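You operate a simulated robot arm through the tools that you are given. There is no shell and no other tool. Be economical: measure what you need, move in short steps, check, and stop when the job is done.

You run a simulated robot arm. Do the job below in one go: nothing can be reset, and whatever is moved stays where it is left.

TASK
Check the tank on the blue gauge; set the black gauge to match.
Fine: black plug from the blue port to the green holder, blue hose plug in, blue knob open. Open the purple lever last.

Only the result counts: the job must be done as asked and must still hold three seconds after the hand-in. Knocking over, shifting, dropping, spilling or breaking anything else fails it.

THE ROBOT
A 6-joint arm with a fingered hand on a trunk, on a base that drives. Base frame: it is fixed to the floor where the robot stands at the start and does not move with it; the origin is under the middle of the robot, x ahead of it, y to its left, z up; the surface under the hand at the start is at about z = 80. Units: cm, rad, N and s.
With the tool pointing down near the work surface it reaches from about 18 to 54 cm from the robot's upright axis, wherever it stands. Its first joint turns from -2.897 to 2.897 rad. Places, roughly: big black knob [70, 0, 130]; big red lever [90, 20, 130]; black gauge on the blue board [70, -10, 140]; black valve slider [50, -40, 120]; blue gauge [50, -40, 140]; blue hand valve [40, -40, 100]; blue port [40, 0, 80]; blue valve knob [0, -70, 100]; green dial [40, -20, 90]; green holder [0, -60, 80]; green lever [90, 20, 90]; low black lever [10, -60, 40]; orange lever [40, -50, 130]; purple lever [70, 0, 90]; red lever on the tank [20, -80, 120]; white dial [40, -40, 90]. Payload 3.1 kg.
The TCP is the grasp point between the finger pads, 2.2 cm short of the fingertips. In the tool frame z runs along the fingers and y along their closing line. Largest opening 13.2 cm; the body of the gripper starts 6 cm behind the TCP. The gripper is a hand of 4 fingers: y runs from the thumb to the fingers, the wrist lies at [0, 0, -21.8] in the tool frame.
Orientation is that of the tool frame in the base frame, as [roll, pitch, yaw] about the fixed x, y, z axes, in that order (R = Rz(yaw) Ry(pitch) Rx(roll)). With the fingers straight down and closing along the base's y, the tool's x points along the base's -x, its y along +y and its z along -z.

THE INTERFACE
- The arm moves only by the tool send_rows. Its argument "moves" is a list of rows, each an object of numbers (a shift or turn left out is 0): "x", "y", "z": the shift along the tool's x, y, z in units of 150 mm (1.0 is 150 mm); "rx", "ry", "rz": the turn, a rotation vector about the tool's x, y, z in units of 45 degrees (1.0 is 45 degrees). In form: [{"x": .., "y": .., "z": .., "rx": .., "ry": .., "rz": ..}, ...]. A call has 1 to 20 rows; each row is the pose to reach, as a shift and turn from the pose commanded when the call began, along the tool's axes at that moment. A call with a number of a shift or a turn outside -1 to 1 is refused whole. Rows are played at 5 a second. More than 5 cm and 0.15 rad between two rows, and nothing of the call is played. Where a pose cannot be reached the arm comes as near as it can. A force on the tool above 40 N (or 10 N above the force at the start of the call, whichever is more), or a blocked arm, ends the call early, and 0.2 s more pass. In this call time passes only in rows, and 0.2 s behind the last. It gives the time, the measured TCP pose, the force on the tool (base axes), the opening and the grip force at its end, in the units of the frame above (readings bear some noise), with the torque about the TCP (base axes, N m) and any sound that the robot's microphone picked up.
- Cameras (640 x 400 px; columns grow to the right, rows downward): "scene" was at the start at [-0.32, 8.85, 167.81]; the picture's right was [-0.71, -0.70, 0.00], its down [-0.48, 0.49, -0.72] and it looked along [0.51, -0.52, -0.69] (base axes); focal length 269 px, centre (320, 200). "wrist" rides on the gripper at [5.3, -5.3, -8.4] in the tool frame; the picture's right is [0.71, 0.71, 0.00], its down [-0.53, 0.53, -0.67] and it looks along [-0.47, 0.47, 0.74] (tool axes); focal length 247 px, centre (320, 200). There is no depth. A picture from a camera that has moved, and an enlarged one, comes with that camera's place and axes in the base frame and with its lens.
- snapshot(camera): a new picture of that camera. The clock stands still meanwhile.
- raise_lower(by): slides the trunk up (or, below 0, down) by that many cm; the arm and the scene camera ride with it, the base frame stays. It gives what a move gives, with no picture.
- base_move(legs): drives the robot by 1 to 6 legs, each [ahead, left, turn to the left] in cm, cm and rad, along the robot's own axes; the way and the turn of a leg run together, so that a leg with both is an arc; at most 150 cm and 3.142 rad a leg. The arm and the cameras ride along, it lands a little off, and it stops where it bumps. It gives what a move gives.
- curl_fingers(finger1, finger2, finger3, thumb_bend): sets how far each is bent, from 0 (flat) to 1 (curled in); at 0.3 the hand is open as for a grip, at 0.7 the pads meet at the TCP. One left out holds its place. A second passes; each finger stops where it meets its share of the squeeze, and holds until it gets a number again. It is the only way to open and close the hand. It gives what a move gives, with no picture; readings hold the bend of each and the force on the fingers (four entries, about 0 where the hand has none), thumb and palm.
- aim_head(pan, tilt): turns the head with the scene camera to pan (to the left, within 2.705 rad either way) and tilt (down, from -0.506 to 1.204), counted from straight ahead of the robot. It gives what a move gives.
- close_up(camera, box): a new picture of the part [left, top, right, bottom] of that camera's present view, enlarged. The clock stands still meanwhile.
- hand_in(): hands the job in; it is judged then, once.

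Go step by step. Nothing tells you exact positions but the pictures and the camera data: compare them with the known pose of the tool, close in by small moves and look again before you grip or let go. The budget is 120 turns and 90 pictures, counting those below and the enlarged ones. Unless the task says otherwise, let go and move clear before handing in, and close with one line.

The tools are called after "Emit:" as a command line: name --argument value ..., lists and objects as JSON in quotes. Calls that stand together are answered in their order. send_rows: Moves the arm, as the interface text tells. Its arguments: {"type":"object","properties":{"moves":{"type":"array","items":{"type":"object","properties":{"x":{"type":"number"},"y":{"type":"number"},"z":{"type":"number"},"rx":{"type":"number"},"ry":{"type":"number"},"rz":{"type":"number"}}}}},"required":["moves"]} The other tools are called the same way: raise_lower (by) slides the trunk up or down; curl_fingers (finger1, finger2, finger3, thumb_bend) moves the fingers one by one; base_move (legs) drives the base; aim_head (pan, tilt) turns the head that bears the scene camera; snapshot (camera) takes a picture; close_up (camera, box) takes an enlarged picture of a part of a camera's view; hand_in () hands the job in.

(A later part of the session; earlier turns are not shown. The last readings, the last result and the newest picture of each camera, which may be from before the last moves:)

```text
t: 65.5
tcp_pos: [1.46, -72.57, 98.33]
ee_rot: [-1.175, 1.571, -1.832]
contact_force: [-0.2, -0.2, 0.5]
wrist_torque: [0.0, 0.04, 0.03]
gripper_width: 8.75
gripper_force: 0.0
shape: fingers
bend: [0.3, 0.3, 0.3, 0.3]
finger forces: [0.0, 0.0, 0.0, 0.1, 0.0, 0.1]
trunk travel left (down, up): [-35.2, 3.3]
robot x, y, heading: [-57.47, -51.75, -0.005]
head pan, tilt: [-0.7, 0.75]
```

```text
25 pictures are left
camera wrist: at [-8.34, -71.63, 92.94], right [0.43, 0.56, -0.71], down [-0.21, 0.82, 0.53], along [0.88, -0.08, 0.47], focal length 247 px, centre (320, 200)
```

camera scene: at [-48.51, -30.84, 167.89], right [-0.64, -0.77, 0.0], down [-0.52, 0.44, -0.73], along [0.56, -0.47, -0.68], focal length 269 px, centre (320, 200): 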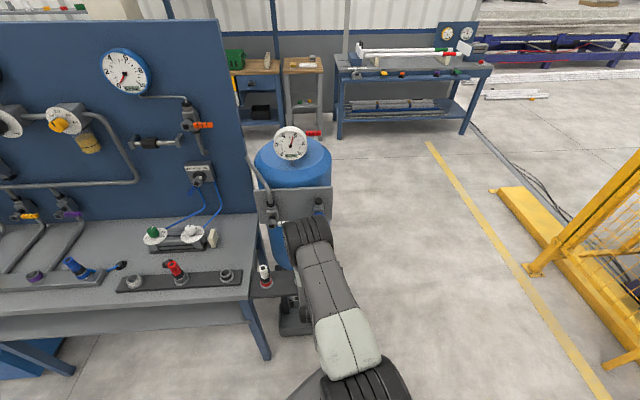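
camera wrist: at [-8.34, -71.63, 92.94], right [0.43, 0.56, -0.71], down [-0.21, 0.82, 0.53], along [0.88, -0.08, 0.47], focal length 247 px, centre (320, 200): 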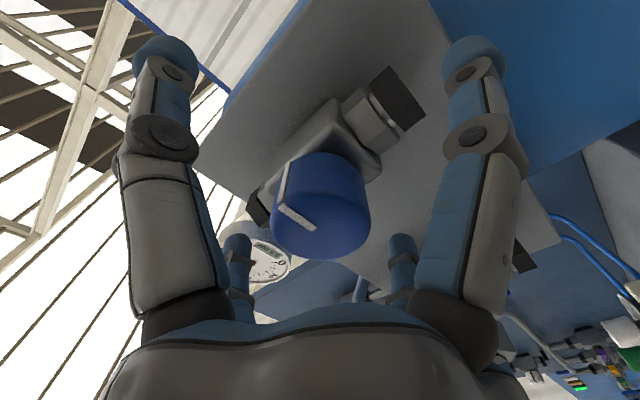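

The knob is centred between the fingers. I grip it and turn 45° counter-clockwise first.

Emit:
curl_fingers --finger1 0.7 --finger2 0.7 --finger3 0.7 --thumb_bend 0.7

Emit:
send_rows --moves '[{"rz": -0.17}, {"rz": -0.34}, {"rz": -0.51}, {"rz": -0.68}, {"rz": -0.85}, {"rz": -1.0}]'

Emit:
snapshot --camera "wrist"

```text
t: 66.5
tcp_pos: [1.37, -72.48, 98.35]
ee_rot: [-0.489, 1.57, -1.144]
contact_force: [-6.6, 2.3, -0.6]
wrist_torque: [0.0, 0.1, 0.05]
gripper_width: 3.93
gripper_force: 18.2
shape: fingers
bend: [0.44, 0.59, 0.44, 0.62]
finger forces: [9.2, 8.2, 8.4, 0.1, 10.1, 0.0]
trunk travel left (down, up): [-35.2, 3.3]
robot x, y, heading: [-57.31, -51.52, 0.004]
head pan, tilt: [-0.7, 0.75]
```

```text
t: 67.9
tcp_pos: [1.35, -72.33, 98.69]
ee_rot: [-1.569, 0.794, -2.228]
contact_force: [-7.4, -2.6, 0.2]
wrist_torque: [3.28, -2.59, -0.05]
gripper_width: 2.76
gripper_force: 62.1
shape: fingers
bend: [0.54, 0.55, 0.51, 0.59]
finger forces: [1.0, 57.3, 2.0, 0.1, 64.5, 0.1]
trunk travel left (down, up): [-35.2, 3.3]
robot x, y, heading: [-57.4, -51.59, 0.003]
head pan, tilt: [-0.7, 0.75]
```

```text
24 pictures are left
camera wrist: at [-9.79, -73.23, 98.38], right [0.01, 0.01, -1.0], down [-0.07, 1.0, 0.01], along [1.0, 0.07, 0.01], focal length 247 px, centre (320, 200)
```

wrist: 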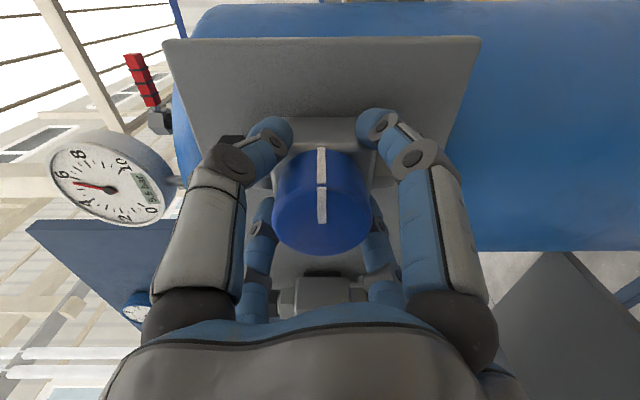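

The knob didn't turn (4 Nm resisting, pointer still to the right), so this side is a stop. I relax, turn back, and try clockwise.

Emit:
send_rows --moves '[{"rz": 0.17}, {"rz": 0.34}, {"rz": 0.51}, {"rz": 0.68}, {"rz": 0.85}, {"rz": 1.0}]'

Emit:
send_rows --moves '[{"rz": 0.17}, {"rz": 0.34}, {"rz": 0.51}, {"rz": 0.68}, {"rz": 0.85}, {"rz": 1.0}]'

Emit:
snapshot --camera "wrist"

```text
t: 69.3
tcp_pos: [1.18, -72.11, 98.57]
ee_rot: [0.847, 1.569, 0.194]
contact_force: [-15.2, 6.9, 1.2]
wrist_torque: [-0.25, 0.44, -0.04]
gripper_width: 2.47
gripper_force: 20.0
shape: fingers
bend: [0.53, 0.61, 0.54, 0.62]
finger forces: [13.7, 8.1, 7.5, 0.0, 11.0, 0.0]
trunk travel left (down, up): [-35.2, 3.3]
robot x, y, heading: [-57.26, -51.79, 0.0]
head pan, tilt: [-0.7, 0.75]
```

```text
t: 70.7
tcp_pos: [1.46, -72.37, 98.63]
ee_rot: [1.563, 0.793, 0.909]
contact_force: [-12.0, -2.7, 3.4]
wrist_torque: [-3.55, 2.81, -0.21]
gripper_width: 3.12
gripper_force: 67.5
shape: fingers
bend: [0.52, 0.56, 0.53, 0.58]
finger forces: [2.1, 60.5, 0.8, 0.0, 71.1, 0.1]
trunk travel left (down, up): [-35.2, 3.3]
robot x, y, heading: [-57.28, -51.82, 0.003]
head pan, tilt: [-0.7, 0.75]
```

```text
23 pictures are left
camera wrist: at [-5.17, -67.31, 90.93], right [0.61, 0.79, -0.01], down [-0.53, 0.41, 0.74], along [0.59, -0.45, 0.67], focal length 247 px, centre (320, 200)
```

wrist: 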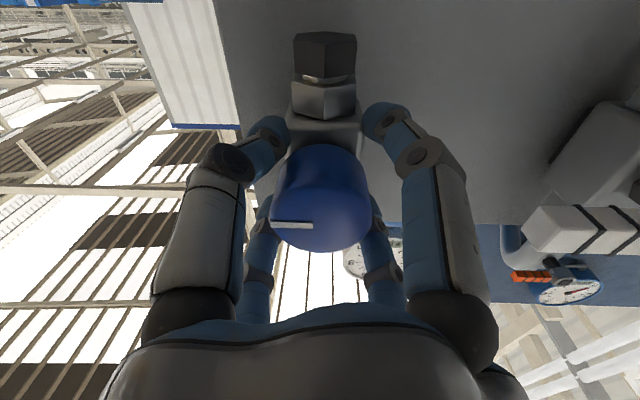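

It is blocked both ways with strong torque, so the knob may need pushing in or pulling out to unlock. I return to neutral, then press it in and turn counter-clockwise.

Emit:
send_rows --moves '[{"rz": -0.17}, {"rz": -0.34}, {"rz": -0.51}, {"rz": -0.68}, {"rz": -0.85}, {"rz": -1.0}]'

Emit:
send_rows --moves '[{"z": 0.02}, {"z": 0.04}, {"z": 0.06}]'

```text
t: 72.1
tcp_pos: [1.21, -72.18, 98.55]
ee_rot: [-1.213, 1.568, -1.867]
contact_force: [-14.2, 9.1, -4.1]
wrist_torque: [0.52, -0.17, 0.0]
gripper_width: 2.42
gripper_force: 20.6
shape: fingers
bend: [0.53, 0.6, 0.53, 0.62]
finger forces: [13.1, 6.9, 9.7, 0.0, 10.5, 0.0]
trunk travel left (down, up): [-35.2, 3.3]
robot x, y, heading: [-57.37, -51.52, 0.006]
head pan, tilt: [-0.7, 0.75]
```

```text
t: 72.7
tcp_pos: [1.25, -72.14, 98.36]
ee_rot: [-2.155, 1.567, -2.811]
contact_force: [-19.9, 13.2, 3.3]
wrist_torque: [-0.02, -0.46, 0.01]
gripper_width: 2.28
gripper_force: 22.3
shape: fingers
bend: [0.54, 0.6, 0.51, 0.62]
finger forces: [9.8, 7.6, 17.9, 0.1, 10.5, 0.0]
trunk travel left (down, up): [-35.2, 3.3]
robot x, y, heading: [-57.15, -51.57, 0.001]
head pan, tilt: [-0.7, 0.75]
stopped in row 2: the force on the tool passed its limit at 42 N (the readings are from after the stop); the commanded pose is now the measured one
```

Pushing doesn't give at 42 N. I try pulling outward.

Emit:
send_rows --moves '[{"z": -0.03}, {"z": -0.06}, {"z": -0.09}, {"z": -0.12}]'

Emit:
snapshot --camera "wrist"

```text
t: 73.7
tcp_pos: [0.35, -71.56, 97.94]
ee_rot: [-2.809, 1.56, 2.815]
contact_force: [6.6, -9.7, -2.0]
wrist_torque: [0.01, 0.01, -0.02]
gripper_width: 2.23
gripper_force: 9.4
shape: fingers
bend: [0.55, 0.6, 0.54, 0.62]
finger forces: [0.1, 6.9, 0.7, 0.0, 11.0, 0.0]
trunk travel left (down, up): [-35.2, 3.3]
robot x, y, heading: [-57.41, -51.77, 0.002]
head pan, tilt: [-0.7, 0.75]
```

```text
22 pictures are left
camera wrist: at [-9.46, -70.67, 92.63], right [0.43, 0.56, -0.71], down [-0.2, 0.82, 0.53], along [0.88, -0.08, 0.46], focal length 247 px, centre (320, 200)
```

wrist: 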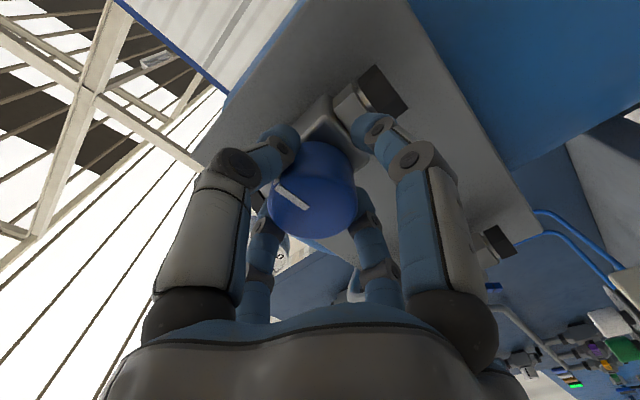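

The fingers closed to 2.4 cm, which is narrower than the knob, so they had hooked behind it onto the fixed valve body. I open, set the grip shallower on the knob itself, and regrip.

Emit:
curl_fingers --finger1 0.3 --finger2 0.3 --finger3 0.3 --thumb_bend 0.3

Emit:
send_rows --moves '[{"x": -0.02, "y": -0.02}]'

Emit:
curl_fingers --finger1 0.6 --finger2 0.6 --finger3 0.6 --thumb_bend 0.6

Emit:
close_up --camera "wrist" --box '[220, 90, 420, 290]'

```text
t: 74.7
tcp_pos: [0.29, -71.2, 98.17]
ee_rot: [-2.568, 1.563, 3.059]
contact_force: [-0.8, 0.3, 1.1]
wrist_torque: [0.02, -0.01, -0.03]
gripper_width: 8.75
gripper_force: 0.2
shape: fingers
bend: [0.3, 0.3, 0.3, 0.3]
finger forces: [0.0, 0.1, 0.0, 0.0, 0.0, 0.0]
trunk travel left (down, up): [-35.2, 3.3]
robot x, y, heading: [-57.68, -51.85, 0.003]
head pan, tilt: [-0.7, 0.75]
```

```text
t: 75.1
tcp_pos: [0.02, -71.52, 98.47]
ee_rot: [-2.541, 1.563, 3.088]
contact_force: [-0.1, -0.3, 0.3]
wrist_torque: [0.0, 0.0, -0.02]
gripper_width: 8.75
gripper_force: 0.1
shape: fingers
bend: [0.3, 0.3, 0.3, 0.3]
finger forces: [0.1, 0.0, 0.0, 0.1, 0.0, 0.0]
trunk travel left (down, up): [-35.2, 3.3]
robot x, y, heading: [-57.51, -51.76, 0.005]
head pan, tilt: [-0.7, 0.75]
```

```text
t: 76.1
tcp_pos: [0.01, -71.55, 98.53]
ee_rot: [-2.512, 1.564, 3.117]
contact_force: [1.1, 0.9, -0.1]
wrist_torque: [0.01, -0.04, 0.01]
gripper_width: 2.02
gripper_force: 3.3
shape: fingers
bend: [0.58, 0.56, 0.58, 0.59]
finger forces: [1.2, 2.5, 1.5, 0.0, 0.9, 0.1]
trunk travel left (down, up): [-35.2, 3.3]
robot x, y, heading: [-57.2, -51.87, 0.0]
head pan, tilt: [-0.7, 0.75]
```

```text
2.00 times, centred on (320, 190) of wrist
camera zoom: at [-9.73, -70.69, 93.09], right [0.43, 0.56, -0.71], down [-0.21, 0.82, 0.53], along [0.88, -0.08, 0.47], focal length 494 px, centre (320, 220)
```

zoom: 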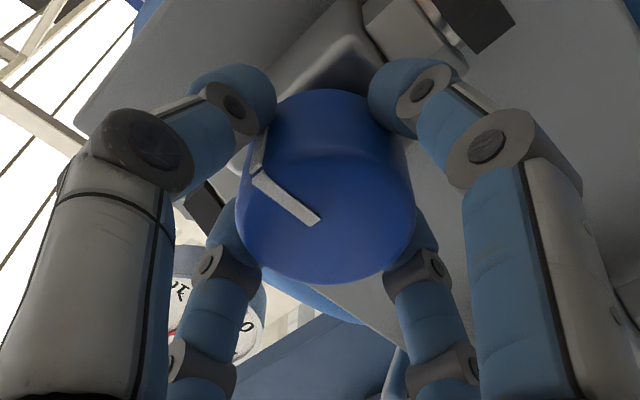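

Emit:
curl_fingers --finger1 0.7 --finger2 0.7 --finger3 0.7 --thumb_bend 0.7

Emit:
send_rows --moves '[{"rz": -0.17}, {"rz": -0.34}, {"rz": -0.51}]'

Emit:
close_up --camera "wrist" --box '[220, 90, 420, 290]'

```text
t: 77.1
tcp_pos: [0.16, -71.55, 98.46]
ee_rot: [-2.601, 1.564, 3.026]
contact_force: [-1.6, -1.4, 0.1]
wrist_torque: [-0.01, 0.01, 0.01]
gripper_width: 1.72
gripper_force: 17.1
shape: fingers
bend: [0.6, 0.57, 0.59, 0.62]
finger forces: [7.4, 8.3, 7.7, 0.0, 10.5, 0.1]
trunk travel left (down, up): [-35.2, 3.3]
robot x, y, heading: [-57.4, -51.65, 0.0]
head pan, tilt: [-0.7, 0.75]
```

```text
t: 77.9
tcp_pos: [0.12, -71.53, 98.55]
ee_rot: [-1.58, 1.167, -2.234]
contact_force: [-1.4, -1.4, 2.0]
wrist_torque: [-0.04, -0.09, -0.03]
gripper_width: 1.74
gripper_force: 17.3
shape: fingers
bend: [0.6, 0.57, 0.59, 0.62]
finger forces: [7.1, 7.9, 8.6, 0.1, 10.7, 0.0]
trunk travel left (down, up): [-35.2, 3.3]
robot x, y, heading: [-57.43, -51.79, 0.003]
head pan, tilt: [-0.7, 0.75]
```

```text
2.00 times, centred on (320, 190) of wrist
camera zoom: at [-10.76, -72.05, 95.69], right [0.22, 0.3, -0.93], down [-0.11, 0.95, 0.28], along [0.97, 0.04, 0.24], focal length 494 px, centre (320, 220)
```

zoom: 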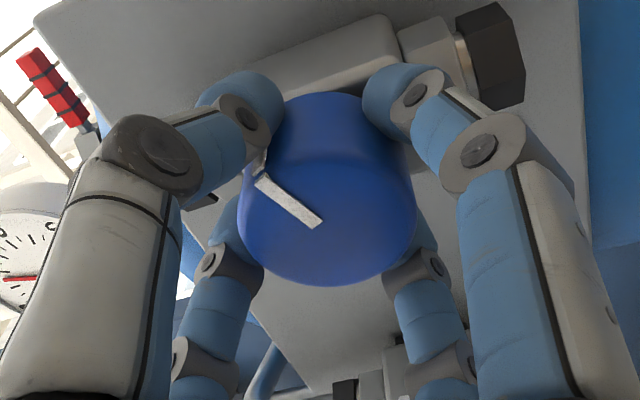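

The knob now turns with the hand. I continue to a full quarter turn.

Emit:
send_rows --moves '[{"rz": -0.17}, {"rz": -0.34}, {"rz": -0.51}, {"rz": -0.68}, {"rz": -0.85}, {"rz": -1.0}]'

Emit:
send_rows --moves '[{"rz": -0.17}, {"rz": -0.34}, {"rz": -0.51}]'

Emit:
snapshot --camera "wrist"

```text
t: 79.3
tcp_pos: [0.18, -71.56, 98.69]
ee_rot: [-1.573, 0.379, -2.225]
contact_force: [2.8, -0.9, 11.8]
wrist_torque: [-0.18, -0.3, 0.09]
gripper_width: 1.71
gripper_force: 17.7
shape: fingers
bend: [0.6, 0.57, 0.59, 0.61]
finger forces: [7.0, 6.8, 10.3, 0.1, 11.8, 0.1]
trunk travel left (down, up): [-35.2, 3.3]
robot x, y, heading: [-57.33, -51.55, 0.006]
head pan, tilt: [-0.7, 0.75]
```

```text
t: 80.1
tcp_pos: [0.14, -71.46, 98.65]
ee_rot: [-1.571, -0.021, -2.224]
contact_force: [7.0, 1.9, 15.5]
wrist_torque: [-0.12, -0.44, 0.21]
gripper_width: 1.76
gripper_force: 18.4
shape: fingers
bend: [0.6, 0.58, 0.59, 0.61]
finger forces: [7.0, 6.3, 11.7, 0.0, 12.4, 0.0]
trunk travel left (down, up): [-35.2, 3.3]
robot x, y, heading: [-57.45, -51.49, 0.002]
head pan, tilt: [-0.7, 0.75]
```

```text
19 pictures are left
camera wrist: at [-9.61, -70.5, 104.02], right [-0.44, -0.57, -0.69], down [-0.22, 0.82, -0.54], along [0.87, -0.08, -0.48], focal length 247 px, centre (320, 200)
```

wrist: 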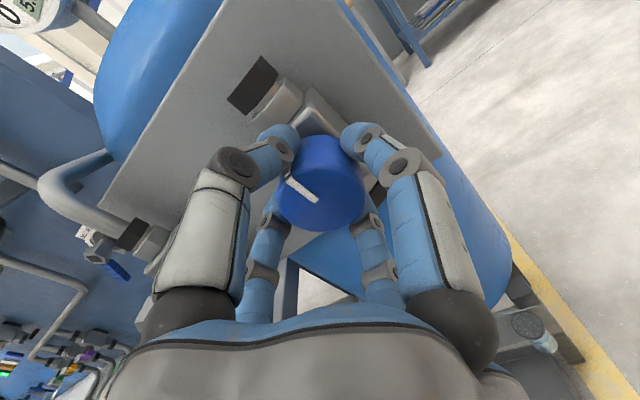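

The pointer now points up, in line with the pipe. I nudge slightly further to feel for the stop.

Emit:
send_rows --moves '[{"rz": -0.12}, {"rz": -0.24}]'

Emit:
close_up --camera "scene" --box '[80, 30, 320, 180]'

```text
t: 80.7
tcp_pos: [-0.1, -71.51, 98.55]
ee_rot: [-1.575, -0.208, -2.226]
contact_force: [4.9, 1.3, 12.0]
wrist_torque: [0.15, -0.49, 0.14]
gripper_width: 1.81
gripper_force: 17.6
shape: fingers
bend: [0.61, 0.6, 0.59, 0.6]
finger forces: [5.7, 5.9, 9.8, 0.0, 14.1, 0.0]
trunk travel left (down, up): [-35.2, 3.3]
robot x, y, heading: [-57.02, -51.46, 0.001]
head pan, tilt: [-0.7, 0.75]
```

```text
2.67 times, centred on (200, 105) of scene
camera zoom: at [-57.2, -42.19, 167.88], right [-0.64, -0.77, 0.0], down [-0.52, 0.44, -0.73], along [0.56, -0.47, -0.68], focal length 717 px, centre (640, 453)
```

zoom: 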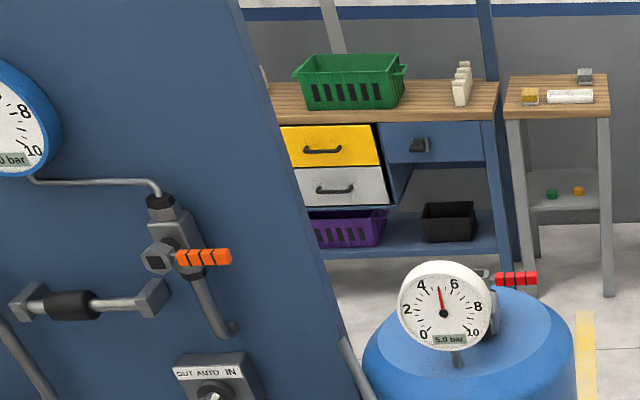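

The knob is open, and the tank gauge moved to about 5.0 bar, so something reacted. The blue gauge still needs its orange lever, so I release the knob, back off and roll the hand back to neutral.

Emit:
curl_fingers --finger1 0.3 --finger2 0.3 --finger3 0.3 --thumb_bend 0.3

Emit:
send_rows --moves '[{"z": -0.3}, {"z": -0.6}]'

Emit:
send_rows --moves '[{"rz": 0.17}, {"rz": 0.34}, {"rz": 0.51}, {"rz": 0.68}, {"rz": 0.85}, {"rz": 1.0}]'

Emit:
send_rows --moves '[{"rz": 0.17}, {"rz": 0.34}, {"rz": 0.51}, {"rz": 0.68}, {"rz": 0.85}, {"rz": 1.0}]'

Emit:
close_up --camera "scene" --box '[40, 20, 340, 240]'

```text
t: 81.7
tcp_pos: [0.09, -71.56, 98.48]
ee_rot: [-1.577, -0.206, -2.226]
contact_force: [-0.2, -0.2, -0.4]
wrist_torque: [0.0, 0.0, -0.01]
gripper_width: 8.76
gripper_force: 0.1
shape: fingers
bend: [0.3, 0.3, 0.3, 0.3]
finger forces: [0.0, 0.0, 0.0, 0.0, 0.0, 0.0]
trunk travel left (down, up): [-35.2, 3.3]
robot x, y, heading: [-57.26, -51.95, 0.0]
head pan, tilt: [-0.7, 0.75]
```

```text
t: 82.3
tcp_pos: [-7.09, -66.07, 98.66]
ee_rot: [-1.576, -0.207, -2.226]
contact_force: [-0.7, -0.3, 0.0]
wrist_torque: [0.03, 0.02, 0.0]
gripper_width: 8.72
gripper_force: 0.0
shape: fingers
bend: [0.3, 0.3, 0.3, 0.3]
finger forces: [0.0, 0.0, 0.0, 0.0, 0.2, 0.0]
trunk travel left (down, up): [-35.2, 3.3]
robot x, y, heading: [-57.34, -51.55, 0.006]
head pan, tilt: [-0.7, 0.75]
```

```text
t: 83.7
tcp_pos: [-7.08, -66.22, 98.59]
ee_rot: [-1.575, 0.58, -2.229]
contact_force: [-0.9, 0.1, -0.7]
wrist_torque: [0.0, -0.03, 0.02]
gripper_width: 8.76
gripper_force: 0.1
shape: fingers
bend: [0.3, 0.3, 0.3, 0.3]
finger forces: [0.1, 0.0, 0.0, 0.0, 0.0, 0.0]
trunk travel left (down, up): [-35.2, 3.3]
robot x, y, heading: [-57.5, -51.88, 0.003]
head pan, tilt: [-0.7, 0.75]
```

```text
t: 85.1
tcp_pos: [-7.03, -66.12, 98.52]
ee_rot: [-1.595, 1.365, -2.25]
contact_force: [-0.2, 1.3, 1.0]
wrist_torque: [-0.02, 0.03, 0.0]
gripper_width: 8.76
gripper_force: 0.0
shape: fingers
bend: [0.3, 0.3, 0.3, 0.3]
finger forces: [0.0, 0.0, 0.0, 0.0, 0.1, 0.1]
trunk travel left (down, up): [-35.2, 3.3]
robot x, y, heading: [-57.23, -52.21, 0.003]
head pan, tilt: [-0.7, 0.75]
```

```text
1.82 times, centred on (190, 130) of scene
camera zoom: at [-57.07, -42.29, 167.89], right [-0.64, -0.77, 0.0], down [-0.52, 0.44, -0.73], along [0.56, -0.47, -0.68], focal length 489 px, centre (556, 327)
```

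zoom: 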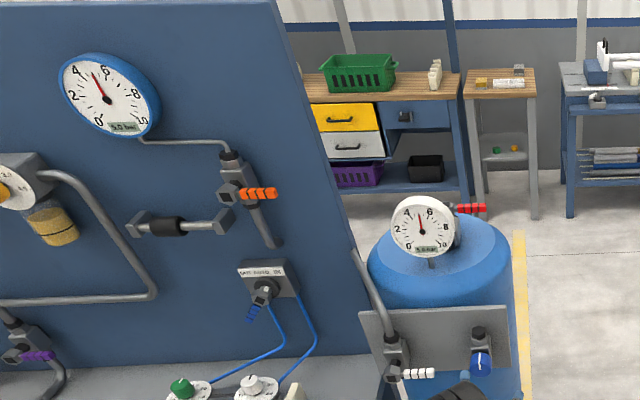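

The blue gauge now reads 5.0 bar, the same as the tank gauge, so the target for the black gauge is 5.0 and the orange lever can stay. I raise the hand, then drive to the black regulator knob.

Emit:
send_rows --moves '[{"x": -0.25, "rz": 0.14}, {"x": -0.5, "rz": 0.27}, {"x": -0.75, "rz": 0.27}, {"x": -1.0, "rz": 0.27}]'

Emit:
send_rows --moves '[{"x": -0.25}, {"x": -0.5}, {"x": -0.75}, {"x": -1.0}]'

Emit:
base_move --legs '[[57, 76, 0]]'

Emit:
snapshot --camera "scene"

```text
t: 86.1
tcp_pos: [-5.04, -63.5, 113.48]
ee_rot: [2.324, 1.566, 1.669]
contact_force: [0.6, 0.4, -0.4]
wrist_torque: [0.0, -0.01, 0.0]
gripper_width: 8.77
gripper_force: 0.0
shape: fingers
bend: [0.3, 0.3, 0.3, 0.3]
finger forces: [0.0, 0.0, 0.0, 0.1, 0.0, 0.0]
trunk travel left (down, up): [-35.2, 3.3]
robot x, y, heading: [-57.53, -51.77, 0.003]
head pan, tilt: [-0.7, 0.75]
```

```text
t: 87.1
tcp_pos: [-5.13, -63.84, 128.42]
ee_rot: [2.391, 1.564, 1.737]
contact_force: [-0.7, 0.7, -0.2]
wrist_torque: [0.0, -0.05, 0.02]
gripper_width: 8.75
gripper_force: 0.1
shape: fingers
bend: [0.3, 0.3, 0.3, 0.3]
finger forces: [0.1, 0.1, 0.1, 0.0, 0.0, 0.1]
trunk travel left (down, up): [-35.2, 3.3]
robot x, y, heading: [-57.41, -51.64, 0.001]
head pan, tilt: [-0.7, 0.75]
```

```text
t: 92.0
tcp_pos: [52.62, 11.71, 128.49]
ee_rot: [2.439, 1.565, 1.781]
contact_force: [1.4, 0.6, -0.4]
wrist_torque: [0.03, 0.03, 0.0]
gripper_width: 8.76
gripper_force: 0.1
shape: fingers
bend: [0.3, 0.3, 0.3, 0.3]
finger forces: [0.0, 0.0, 0.0, 0.1, 0.0, 0.0]
trunk travel left (down, up): [-35.2, 3.3]
robot x, y, heading: [0.45, 23.95, 0.004]
head pan, tilt: [-0.7, 0.75]
```

```text
16 pictures are left
camera scene: at [0.69, 33.38, 167.89], right [-0.65, -0.76, 0.0], down [-0.52, 0.44, -0.73], along [0.56, -0.47, -0.68], focal length 269 px, centre (320, 200)
```

scene: 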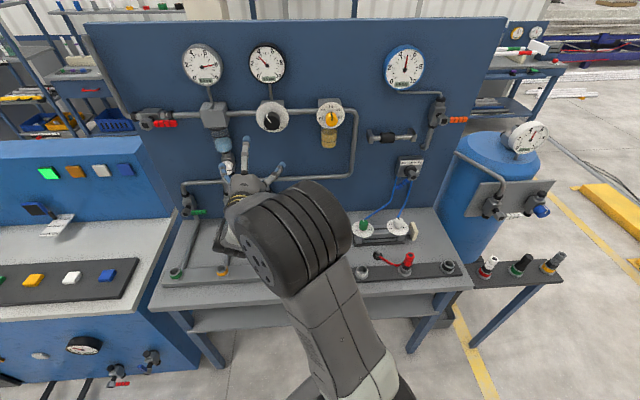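

I can see the whole board. I zoom in on the black knob with its gauge, and the blue gauge.

Emit:
close_up --camera "scene" --box '[235, 35, 325, 145]'

Emit:
close_up --camera "scene" --box '[375, 35, 435, 95]'

```text
3.64 times, centred on (280, 90) of scene
camera zoom: at [0.69, 33.38, 167.89], right [-0.65, -0.76, 0.0], down [-0.52, 0.44, -0.73], along [0.56, -0.47, -0.68], focal length 978 px, centre (466, 600)
```

zoom: 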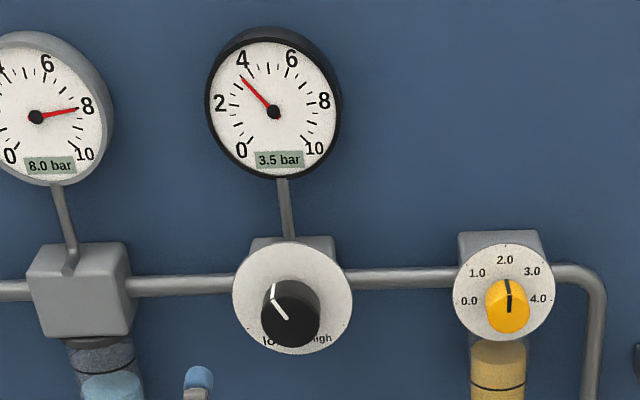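

```text
6.67 times, centred on (405, 65) of scene
camera zoom: at [0.69, 33.38, 167.89], right [-0.65, -0.76, 0.0], down [-0.52, 0.44, -0.73], along [0.56, -0.47, -0.68], focal length 1794 px, centre (-247, 1100)
```

zoom: 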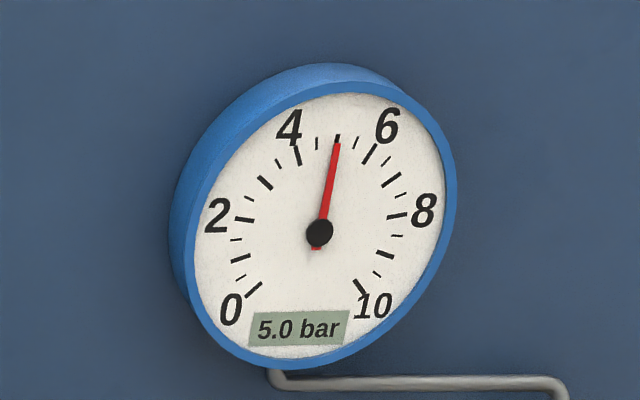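

Blue is steady at 5.0 bar; black is at 3.5, so the knob needs about +40° clockwise. I drive in 15 cm and line up in front of it with a counter-roll.

Emit:
base_move --legs '[[10.5, -8, 0]]'

Emit:
send_rows --moves '[{"y": -0.08, "x": -0.04, "rz": -0.17}, {"y": -0.16, "x": -0.08, "rz": -0.34}, {"y": -0.22, "x": -0.11, "rz": -0.5}]'

Emit:
snapshot --camera "wrist"

```text
t: 93.3
tcp_pos: [63.27, 3.7, 128.56]
ee_rot: [2.436, 1.564, 1.776]
contact_force: [0.1, -0.3, 0.4]
wrist_torque: [-0.01, 0.04, 0.0]
gripper_width: 8.74
gripper_force: 0.1
shape: fingers
bend: [0.3, 0.3, 0.3, 0.3]
finger forces: [0.0, 0.0, 0.1, 0.0, 0.1, 0.0]
trunk travel left (down, up): [-35.2, 3.3]
robot x, y, heading: [10.95, 15.67, -0.005]
head pan, tilt: [-0.7, 0.75]
```

```text
t: 94.1
tcp_pos: [61.18, 1.13, 130.13]
ee_rot: [-1.583, 1.179, -2.241]
contact_force: [0.2, 0.4, -0.1]
wrist_torque: [-0.02, 0.0, -0.01]
gripper_width: 8.75
gripper_force: 0.0
shape: fingers
bend: [0.3, 0.3, 0.3, 0.3]
finger forces: [0.0, 0.0, 0.0, 0.0, 0.1, 0.0]
trunk travel left (down, up): [-35.2, 3.3]
robot x, y, heading: [10.89, 16.19, -0.008]
head pan, tilt: [-0.7, 0.75]
```

```text
13 pictures are left
camera wrist: at [50.35, 0.65, 127.06], right [0.23, 0.31, -0.92], down [-0.11, 0.95, 0.29], along [0.97, 0.03, 0.25], focal length 247 px, centre (320, 200)
```

wrist: 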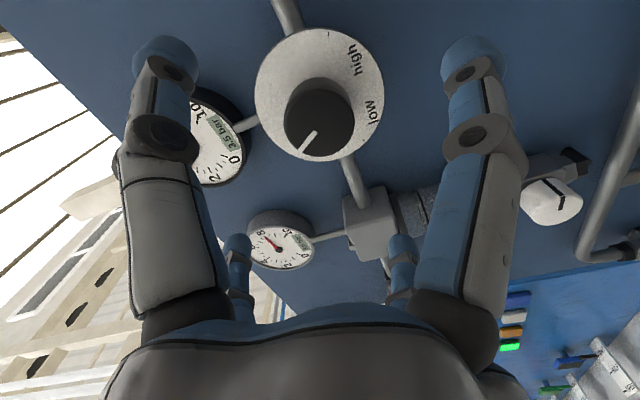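

The knob face is at (68.8,-4.4,130.1) and the hand is on its axis. I move in to a shallow grip and close.

Emit:
send_rows --moves '[{"z": 0.2}, {"z": 0.4}, {"z": 0.58}]'

Emit:
curl_fingers --finger1 0.7 --finger2 0.7 --finger3 0.7 --thumb_bend 0.7

Emit:
snapshot --camera "wrist"

```text
t: 94.9
tcp_pos: [68.26, -4.36, 129.94]
ee_rot: [-1.582, 1.184, -2.243]
contact_force: [0.2, -0.1, -0.1]
wrist_torque: [0.02, -0.02, 0.02]
gripper_width: 8.73
gripper_force: 0.1
shape: fingers
bend: [0.3, 0.3, 0.3, 0.3]
finger forces: [0.0, 0.1, 0.0, 0.1, 0.0, 0.0]
trunk travel left (down, up): [-35.2, 3.3]
robot x, y, heading: [11.14, 16.12, 0.0]
head pan, tilt: [-0.7, 0.75]
```

```text
t: 95.9
tcp_pos: [67.77, -4.14, 130.08]
ee_rot: [-1.579, 1.185, -2.239]
contact_force: [-13.3, 9.0, -3.4]
wrist_torque: [0.11, 0.07, -0.34]
gripper_width: 5.1
gripper_force: 18.1
shape: fingers
bend: [0.45, 0.44, 0.44, 0.49]
finger forces: [10.7, 6.5, 6.4, 0.0, 12.5, 0.0]
trunk travel left (down, up): [-35.2, 3.3]
robot x, y, heading: [10.83, 15.68, -0.001]
head pan, tilt: [-0.7, 0.75]
```

```text
12 pictures are left
camera wrist: at [57.01, -4.45, 127.1], right [0.23, 0.31, -0.92], down [-0.11, 0.95, 0.29], along [0.97, 0.03, 0.26], focal length 247 px, centre (320, 200)
```

wrist: 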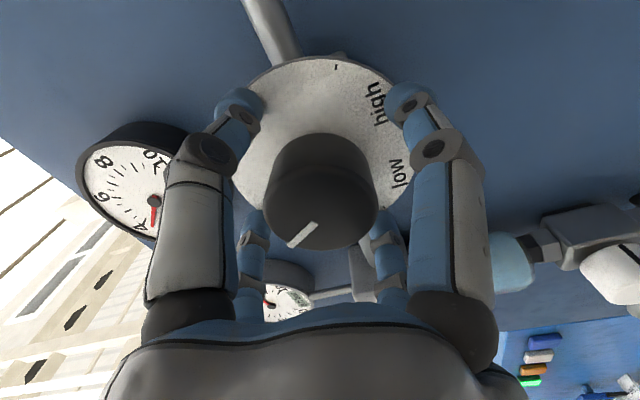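

The fingertips press on the dial plate. I open, back off 1 cm and regrip on the knob alone.

Emit:
curl_fingers --finger1 0.3 --finger2 0.3 --finger3 0.3 --thumb_bend 0.3

Emit:
send_rows --moves '[{"z": -0.08}]'

Emit:
curl_fingers --finger1 0.7 --finger2 0.7 --finger3 0.7 --thumb_bend 0.7

Emit:
send_rows --moves '[{"rz": 0.12}, {"rz": 0.24}]'

Emit:
snapshot --camera "wrist"

```text
t: 96.9
tcp_pos: [68.23, -4.29, 130.03]
ee_rot: [-1.582, 1.184, -2.242]
contact_force: [0.4, 0.7, 0.2]
wrist_torque: [-0.01, 0.04, 0.01]
gripper_width: 8.72
gripper_force: 0.0
shape: fingers
bend: [0.3, 0.3, 0.3, 0.3]
finger forces: [0.0, 0.0, 0.0, 0.0, 0.0, 0.1]
trunk travel left (down, up): [-35.2, 3.3]
robot x, y, heading: [10.66, 15.97, -0.007]
head pan, tilt: [-0.7, 0.75]
```

```text
t: 97.3
tcp_pos: [67.06, -3.62, 129.88]
ee_rot: [-1.582, 1.184, -2.241]
contact_force: [0.4, 0.5, 0.1]
wrist_torque: [0.0, -0.03, 0.01]
gripper_width: 8.76
gripper_force: 0.1
shape: fingers
bend: [0.3, 0.3, 0.3, 0.3]
finger forces: [0.1, 0.0, 0.0, 0.1, 0.0, 0.1]
trunk travel left (down, up): [-35.2, 3.3]
robot x, y, heading: [11.15, 16.1, -0.003]
head pan, tilt: [-0.7, 0.75]
```

```text
t: 98.3
tcp_pos: [67.1, -3.66, 130.07]
ee_rot: [-1.583, 1.184, -2.24]
contact_force: [-0.9, -2.3, 1.2]
wrist_torque: [0.01, -0.03, -0.05]
gripper_width: 2.39
gripper_force: 18.9
shape: fingers
bend: [0.57, 0.58, 0.58, 0.58]
finger forces: [8.2, 8.1, 7.8, 0.1, 14.2, 0.0]
trunk travel left (down, up): [-35.2, 3.3]
robot x, y, heading: [11.24, 15.74, -0.003]
head pan, tilt: [-0.7, 0.75]
```

```text
t: 98.9
tcp_pos: [67.08, -3.71, 130.1]
ee_rot: [-1.6, 1.375, -2.259]
contact_force: [-1.5, -2.4, 0.0]
wrist_torque: [0.01, 0.03, -0.07]
gripper_width: 2.39
gripper_force: 19.2
shape: fingers
bend: [0.57, 0.58, 0.58, 0.58]
finger forces: [8.4, 8.1, 7.7, 0.1, 14.1, 0.1]
trunk travel left (down, up): [-35.2, 3.3]
robot x, y, heading: [11.08, 16.02, -0.0]
head pan, tilt: [-0.7, 0.75]
```

```text
11 pictures are left
camera wrist: at [56.75, -3.49, 125.78], right [0.34, 0.44, -0.83], down [-0.15, 0.9, 0.42], along [0.93, -0.02, 0.37], focal length 247 px, centre (320, 200)
```

wrist: 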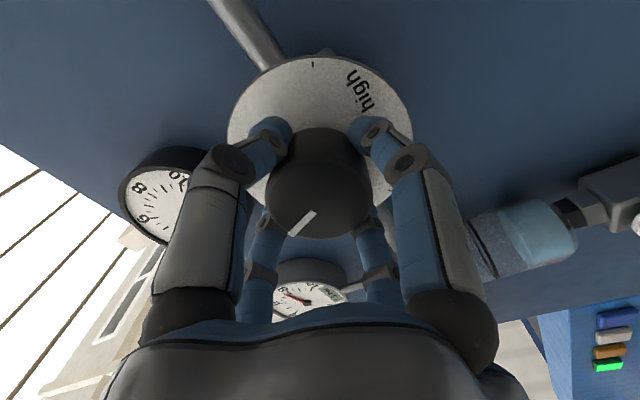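

The knob follows the hand. I turn on to about 39° in total and read the black gauge with the head camera.

Emit:
send_rows --moves '[{"rz": 0.16}, {"rz": 0.32}, {"rz": 0.48}, {"rz": 0.62}]'

Emit:
snapshot --camera "scene"

```text
t: 99.9
tcp_pos: [67.09, -3.66, 129.83]
ee_rot: [1.59, 1.282, 0.93]
contact_force: [-0.2, -4.4, -0.2]
wrist_torque: [0.03, 0.08, -0.01]
gripper_width: 2.42
gripper_force: 19.1
shape: fingers
bend: [0.58, 0.58, 0.58, 0.58]
finger forces: [8.3, 8.0, 7.7, 0.0, 14.5, 0.1]
trunk travel left (down, up): [-35.2, 3.3]
robot x, y, heading: [11.07, 16.07, -0.003]
head pan, tilt: [-0.7, 0.75]
```

```text
10 pictures are left
camera scene: at [11.31, 25.24, 167.9], right [-0.65, -0.76, 0.0], down [-0.52, 0.44, -0.73], along [0.56, -0.47, -0.68], focal length 269 px, centre (320, 200)
```

scene: 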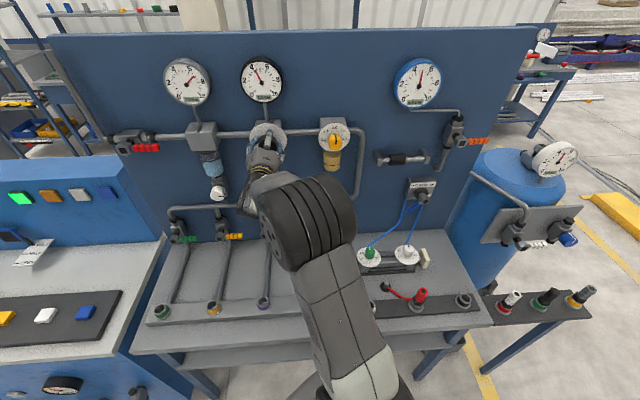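

Emit:
close_up --camera "scene" --box '[155, 50, 295, 110]'

```text
4.57 times, centred on (225, 80) of scene
camera zoom: at [11.31, 25.24, 167.9], right [-0.65, -0.76, 0.0], down [-0.52, 0.44, -0.73], along [0.56, -0.47, -0.68], focal length 1230 px, centre (754, 749)
```

zoom: 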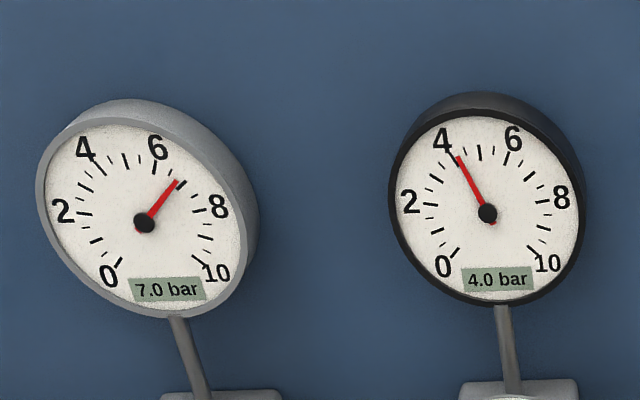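

Black now reads 4.0 and may still be settling. I wait a few seconds without moving and re-read.

Emit:
send_rows --moves '[{"rz": 0}, {"rz": 0}, {"rz": 0}, {"rz": 0}, {"rz": 0}, {"rz": 0}, {"rz": 0}, {"rz": 0}, {"rz": 0}, {"rz": 0}, {"rz": 0}, {"rz": 0}, {"rz": 0}, {"rz": 0}, {"rz": 0}, {"rz": 0}]'

Emit:
close_up --camera "scene" --box '[155, 50, 455, 160]'

```text
t: 103.3
tcp_pos: [67.05, -3.64, 130.06]
ee_rot: [1.59, 1.281, 0.93]
contact_force: [-0.7, -3.8, -1.3]
wrist_torque: [0.04, 0.06, -0.04]
gripper_width: 2.41
gripper_force: 19.1
shape: fingers
bend: [0.58, 0.58, 0.58, 0.58]
finger forces: [8.2, 8.1, 7.8, 0.1, 14.6, 0.0]
trunk travel left (down, up): [-35.2, 3.3]
robot x, y, heading: [10.66, 16.11, -0.008]
head pan, tilt: [-0.7, 0.75]
```

```text
2.13 times, centred on (305, 105) of scene
camera zoom: at [11.31, 25.23, 167.9], right [-0.65, -0.76, 0.0], down [-0.52, 0.44, -0.73], along [0.56, -0.47, -0.68], focal length 574 px, centre (352, 403)
```

zoom: 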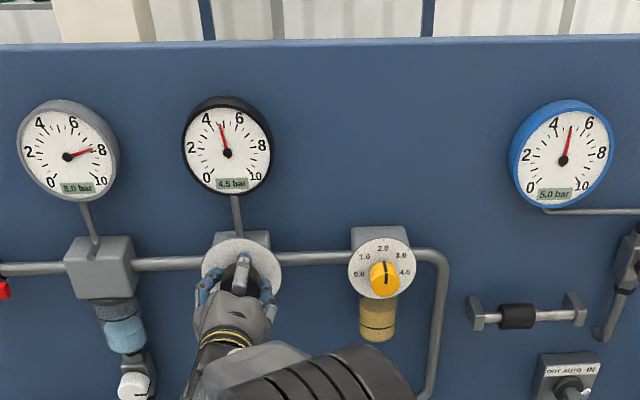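

It reads 4.5 and is still rising slowly. I wait four more seconds and read again.

Emit:
send_rows --moves '[{"rz": 0}, {"rz": 0}, {"rz": 0}, {"rz": 0}, {"rz": 0}, {"rz": 0}, {"rz": 0}, {"rz": 0}, {"rz": 0}, {"rz": 0}, {"rz": 0}, {"rz": 0}, {"rz": 0}, {"rz": 0}, {"rz": 0}, {"rz": 0}, {"rz": 0}, {"rz": 0}, {"rz": 0}, {"rz": 0}]'

Emit:
close_up --camera "scene" --box '[155, 50, 295, 110]'

```text
t: 107.5
tcp_pos: [67.2, -3.58, 130.03]
ee_rot: [1.59, 1.282, 0.93]
contact_force: [-0.9, -4.0, -0.7]
wrist_torque: [0.07, 0.05, -0.03]
gripper_width: 2.4
gripper_force: 19.0
shape: fingers
bend: [0.58, 0.58, 0.58, 0.58]
finger forces: [8.4, 8.1, 7.7, 0.1, 14.6, 0.1]
trunk travel left (down, up): [-35.2, 3.3]
robot x, y, heading: [11.07, 16.32, -0.005]
head pan, tilt: [-0.7, 0.75]
```

```text
4.57 times, centred on (225, 80) of scene
camera zoom: at [11.31, 25.23, 167.9], right [-0.65, -0.76, 0.0], down [-0.52, 0.44, -0.73], along [0.56, -0.47, -0.68], focal length 1230 px, centre (754, 749)
```

zoom: 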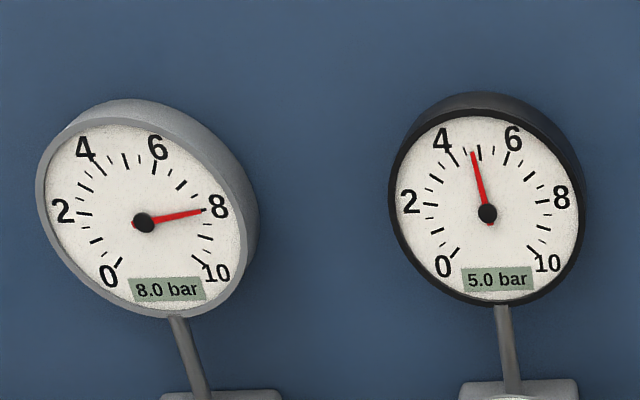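

The needle is at about 4.75 and easing toward roughly 4.95, which fits 27° per bar. I add a 2° touch, release the knob and back off while it settles.

Emit:
send_rows --moves '[{"rz": 0.045}]'

Emit:
curl_fingers --finger1 0.3 --finger2 0.3 --finger3 0.3 --thumb_bend 0.3

Emit:
send_rows --moves '[{"z": -0.3}, {"z": -0.6}, {"z": -0.9}, {"z": -0.9}, {"z": -0.9}, {"z": -0.9}, {"z": -0.9}, {"z": -0.9}, {"z": -0.9}, {"z": -0.9}, {"z": -0.9}, {"z": -0.9}, {"z": -0.9}, {"z": -0.9}, {"z": -0.9}, {"z": -0.9}, {"z": -0.9}, {"z": -0.9}, {"z": -0.9}, {"z": -0.9}]'

Emit:
send_rows --moves '[{"z": 0}, {"z": 0}, {"z": 0}, {"z": 0}, {"z": 0}, {"z": 0}, {"z": 0}, {"z": 0}, {"z": 0}, {"z": 0}, {"z": 0}, {"z": 0}, {"z": 0}, {"z": 0}, {"z": 0}, {"z": 0}, {"z": 0}, {"z": 0}, {"z": 0}, {"z": 0}]'

Emit:
send_rows --moves '[{"z": 0}, {"z": 0}, {"z": 0}, {"z": 0}, {"z": 0}, {"z": 0}, {"z": 0}, {"z": 0}, {"z": 0}, {"z": 0}, {"z": 0}, {"z": 0}, {"z": 0}, {"z": 0}, {"z": 0}, {"z": 0}, {"z": 0}, {"z": 0}, {"z": 0}, {"z": 0}]'

Emit:
close_up --camera "scene" --box '[220, 50, 300, 150]'

```text
t: 107.9
tcp_pos: [67.14, -3.65, 130.02]
ee_rot: [1.588, 1.246, 0.927]
contact_force: [-1.6, -5.3, -0.2]
wrist_torque: [0.03, 0.08, -0.06]
gripper_width: 2.44
gripper_force: 19.0
shape: fingers
bend: [0.58, 0.58, 0.58, 0.58]
finger forces: [8.2, 8.0, 7.8, 0.0, 14.8, 0.0]
trunk travel left (down, up): [-35.2, 3.3]
robot x, y, heading: [10.94, 15.75, -0.003]
head pan, tilt: [-0.7, 0.75]
```

```text
t: 108.9
tcp_pos: [67.2, -3.51, 130.01]
ee_rot: [1.587, 1.248, 0.927]
contact_force: [-1.3, 0.0, 0.4]
wrist_torque: [0.01, -0.01, 0.0]
gripper_width: 8.74
gripper_force: 0.1
shape: fingers
bend: [0.3, 0.3, 0.3, 0.3]
finger forces: [0.0, 0.0, 0.1, 0.1, 0.1, 0.0]
trunk travel left (down, up): [-35.2, 3.3]
robot x, y, heading: [10.97, 15.92, -0.002]
head pan, tilt: [-0.7, 0.75]
```

```text
t: 113.1
tcp_pos: [56.41, 4.8, 130.35]
ee_rot: [1.588, 1.247, 0.927]
contact_force: [0.2, 1.4, 0.0]
wrist_torque: [0.02, -0.01, -0.04]
gripper_width: 8.71
gripper_force: 0.1
shape: fingers
bend: [0.3, 0.3, 0.3, 0.3]
finger forces: [0.0, 0.1, 0.0, 0.0, 0.1, 0.0]
trunk travel left (down, up): [-35.2, 3.3]
robot x, y, heading: [11.08, 15.88, -0.002]
head pan, tilt: [-0.7, 0.75]
```

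```text
t: 117.3
tcp_pos: [56.6, 4.72, 130.31]
ee_rot: [1.587, 1.247, 0.925]
contact_force: [-1.1, -0.4, -0.3]
wrist_torque: [-0.02, 0.0, -0.02]
gripper_width: 8.73
gripper_force: 0.0
shape: fingers
bend: [0.3, 0.3, 0.3, 0.3]
finger forces: [0.0, 0.0, 0.0, 0.0, 0.0, 0.0]
trunk travel left (down, up): [-35.2, 3.3]
robot x, y, heading: [11.23, 15.74, -0.002]
head pan, tilt: [-0.7, 0.75]
```

```text
t: 121.5
tcp_pos: [56.5, 4.83, 130.33]
ee_rot: [1.588, 1.249, 0.927]
contact_force: [0.9, 0.6, 1.5]
wrist_torque: [0.0, -0.03, -0.02]
gripper_width: 8.74
gripper_force: 0.1
shape: fingers
bend: [0.3, 0.3, 0.3, 0.3]
finger forces: [0.0, 0.0, 0.0, 0.0, 0.1, 0.1]
trunk travel left (down, up): [-35.2, 3.3]
robot x, y, heading: [10.87, 15.74, -0.002]
head pan, tilt: [-0.7, 0.75]
```

```text
4.00 times, centred on (260, 100) of scene
camera zoom: at [11.3, 25.39, 167.89], right [-0.65, -0.76, 0.0], down [-0.52, 0.44, -0.73], along [0.56, -0.47, -0.68], focal length 1076 px, centre (560, 600)
```

zoom: 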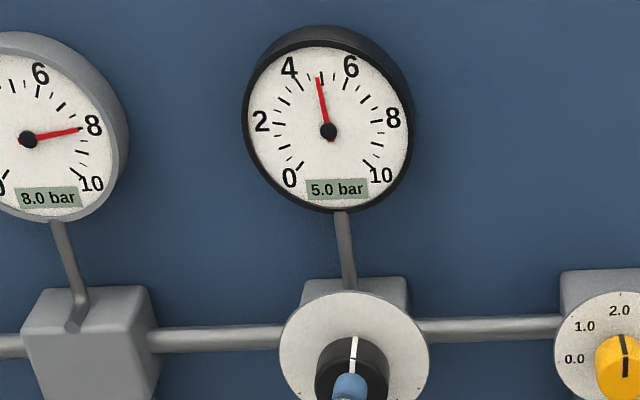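

Emit:
close_up --camera "scene" --box '[238, 52, 288, 106]'

```text
7.41 times, centred on (263, 79) of scene
camera zoom: at [11.3, 25.39, 167.89], right [-0.65, -0.76, 0.0], down [-0.52, 0.44, -0.73], along [0.56, -0.47, -0.68], focal length 1993 px, centre (742, 1096)
```

zoom: 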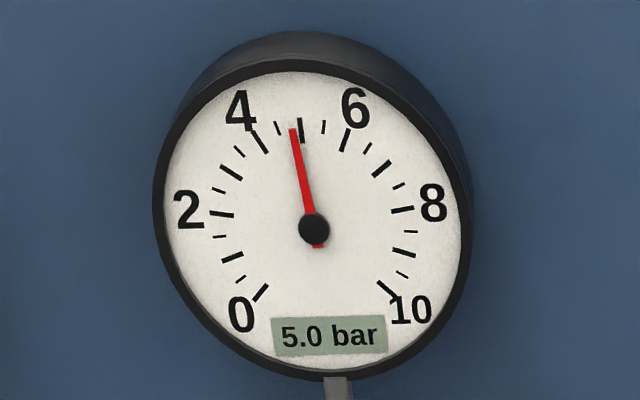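

The needle is at about 4.83, so I regrip and add 4° clockwise to bring it onto 5.0.

Emit:
send_rows --moves '[{"z": 0.3}, {"z": 0.6}, {"z": 0.9}]'

Emit:
curl_fingers --finger1 0.7 --finger2 0.7 --finger3 0.7 --thumb_bend 0.7

Emit:
send_rows --moves '[{"rz": 0.05}, {"rz": 0.1}]'

Emit:
curl_fingers --finger1 0.3 --finger2 0.3 --finger3 0.3 --thumb_bend 0.3

Emit:
send_rows --moves '[{"z": -0.3}, {"z": -0.6}, {"z": -0.9}]'

```text
t: 122.3
tcp_pos: [67.17, -3.86, 130.1]
ee_rot: [1.588, 1.249, 0.929]
contact_force: [-0.1, -0.3, -0.5]
wrist_torque: [0.01, 0.03, -0.01]
gripper_width: 8.74
gripper_force: 0.0
shape: fingers
bend: [0.3, 0.3, 0.3, 0.3]
finger forces: [0.1, 0.1, 0.0, 0.0, 0.0, 0.0]
trunk travel left (down, up): [-35.2, 3.3]
robot x, y, heading: [11.08, 15.73, -0.006]
head pan, tilt: [-0.7, 0.75]
```

```text
t: 123.3
tcp_pos: [67.03, -3.71, 130.08]
ee_rot: [1.587, 1.248, 0.925]
contact_force: [-3.2, -0.8, -1.2]
wrist_torque: [0.05, 0.04, -0.01]
gripper_width: 2.41
gripper_force: 19.7
shape: fingers
bend: [0.57, 0.57, 0.58, 0.59]
finger forces: [9.1, 8.5, 7.9, 0.1, 13.5, 0.1]
trunk travel left (down, up): [-35.2, 3.3]
robot x, y, heading: [11.42, 16.39, -0.006]
head pan, tilt: [-0.7, 0.75]
```

```text
t: 123.9
tcp_pos: [67.02, -3.85, 130.12]
ee_rot: [1.583, 1.168, 0.92]
contact_force: [-4.5, -2.2, -1.6]
wrist_torque: [0.02, 0.02, -0.08]
gripper_width: 2.44
gripper_force: 19.5
shape: fingers
bend: [0.57, 0.57, 0.58, 0.59]
finger forces: [8.7, 8.1, 8.1, 0.0, 14.2, 0.0]
trunk travel left (down, up): [-35.2, 3.3]
robot x, y, heading: [11.32, 16.14, -0.004]
head pan, tilt: [-0.7, 0.75]
```

```text
t: 124.9
tcp_pos: [67.0, -3.54, 130.13]
ee_rot: [1.585, 1.17, 0.925]
contact_force: [0.2, 0.0, 0.7]
wrist_torque: [0.03, 0.01, 0.0]
gripper_width: 8.73
gripper_force: 0.1
shape: fingers
bend: [0.3, 0.3, 0.3, 0.3]
finger forces: [0.0, 0.0, 0.0, 0.0, 0.0, 0.0]
trunk travel left (down, up): [-35.2, 3.3]
robot x, y, heading: [10.93, 16.25, -0.001]
head pan, tilt: [-0.7, 0.75]
```

```text
t: 125.7
tcp_pos: [56.37, 4.83, 130.1]
ee_rot: [1.58, 1.171, 0.921]
contact_force: [0.1, -0.6, -0.3]
wrist_torque: [0.0, -0.01, -0.01]
gripper_width: 8.76
gripper_force: 0.0
shape: fingers
bend: [0.3, 0.3, 0.3, 0.3]
finger forces: [0.1, 0.0, 0.1, 0.1, 0.1, 0.0]
trunk travel left (down, up): [-35.2, 3.3]
robot x, y, heading: [11.23, 16.23, -0.004]
head pan, tilt: [-0.7, 0.75]
```

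Now the purple lever: pivot near (72.4,-0.2,92) with the handle about 8.5 cm to the right, at z≈93. I roll the hand (thumb and fingers vertical), close it as a poker and tilt it slightly down, to push the handle up counter-clockwise like the knob.

Emit:
curl_fingers --finger1 0.7 --finger2 0.7 --finger3 0.7 --thumb_bend 0.7

Emit:
send_rows --moves '[{"rz": -0.17}, {"rz": -0.34}, {"rz": -0.51}, {"rz": -0.68}, {"rz": -0.85}, {"rz": -1.0}]'

Emit:
send_rows --moves '[{"rz": -0.17}, {"rz": -0.34}, {"rz": -0.51}, {"rz": -0.68}, {"rz": -0.85}, {"rz": -1.0}]'

Emit:
send_rows --moves '[{"rz": -0.17}, {"rz": -0.34}, {"rz": -0.5}]'

Emit:
send_rows --moves '[{"rx": -0.15}, {"rx": -0.3}, {"rx": -0.45}]'

```text
t: 126.7
tcp_pos: [56.56, 4.75, 129.98]
ee_rot: [1.582, 1.171, 0.922]
contact_force: [0.2, 0.2, 0.6]
wrist_torque: [0.0, 0.0, -0.03]
gripper_width: 0.01
gripper_force: 0.1
shape: fingers
bend: [0.69, 0.69, 0.69, 0.69]
finger forces: [0.0, 0.0, 0.1, 0.1, 0.1, 0.0]
trunk travel left (down, up): [-35.2, 3.3]
robot x, y, heading: [11.17, 16.03, -0.005]
head pan, tilt: [-0.7, 0.75]
```

```text
t: 128.1
tcp_pos: [56.59, 4.82, 130.16]
ee_rot: [-1.585, 1.185, -2.244]
contact_force: [-0.6, -0.5, -0.6]
wrist_torque: [0.0, 0.04, 0.01]
gripper_width: 0.0
gripper_force: 0.0
shape: fingers
bend: [0.69, 0.69, 0.69, 0.69]
finger forces: [0.0, 0.1, 0.1, 0.0, 0.0, 0.2]
trunk travel left (down, up): [-35.2, 3.3]
robot x, y, heading: [11.04, 16.31, -0.007]
head pan, tilt: [-0.7, 0.75]
```

```text
t: 129.5
tcp_pos: [56.47, 4.7, 130.11]
ee_rot: [-1.576, 0.399, -2.232]
contact_force: [-0.4, -0.4, 0.5]
wrist_torque: [0.03, 0.0, 0.01]
gripper_width: 0.01
gripper_force: 0.1
shape: fingers
bend: [0.69, 0.69, 0.69, 0.69]
finger forces: [0.1, 0.1, 0.0, 0.0, 0.0, 0.1]
trunk travel left (down, up): [-35.2, 3.3]
robot x, y, heading: [11.37, 15.87, -0.007]
head pan, tilt: [-0.7, 0.75]
```

```text
t: 130.3
tcp_pos: [56.38, 4.65, 130.06]
ee_rot: [-1.577, 0.007, -2.231]
contact_force: [0.6, -1.2, -0.1]
wrist_torque: [-0.02, 0.0, 0.01]
gripper_width: 0.02
gripper_force: 0.0
shape: fingers
bend: [0.69, 0.69, 0.69, 0.69]
finger forces: [0.1, 0.0, 0.1, 0.1, 0.1, 0.0]
trunk travel left (down, up): [-35.2, 3.3]
robot x, y, heading: [10.98, 15.54, -0.003]
head pan, tilt: [-0.7, 0.75]
```

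```text
t: 131.1
tcp_pos: [56.37, 4.75, 130.16]
ee_rot: [-1.931, 0.009, -2.229]
contact_force: [-0.2, 0.2, -0.3]
wrist_torque: [-0.01, -0.04, -0.01]
gripper_width: 0.0
gripper_force: 0.0
shape: fingers
bend: [0.69, 0.69, 0.69, 0.69]
finger forces: [0.1, 0.1, 0.1, 0.1, 0.0, 0.1]
trunk travel left (down, up): [-35.2, 3.3]
robot x, y, heading: [10.81, 16.21, -0.007]
head pan, tilt: [-0.7, 0.75]
```

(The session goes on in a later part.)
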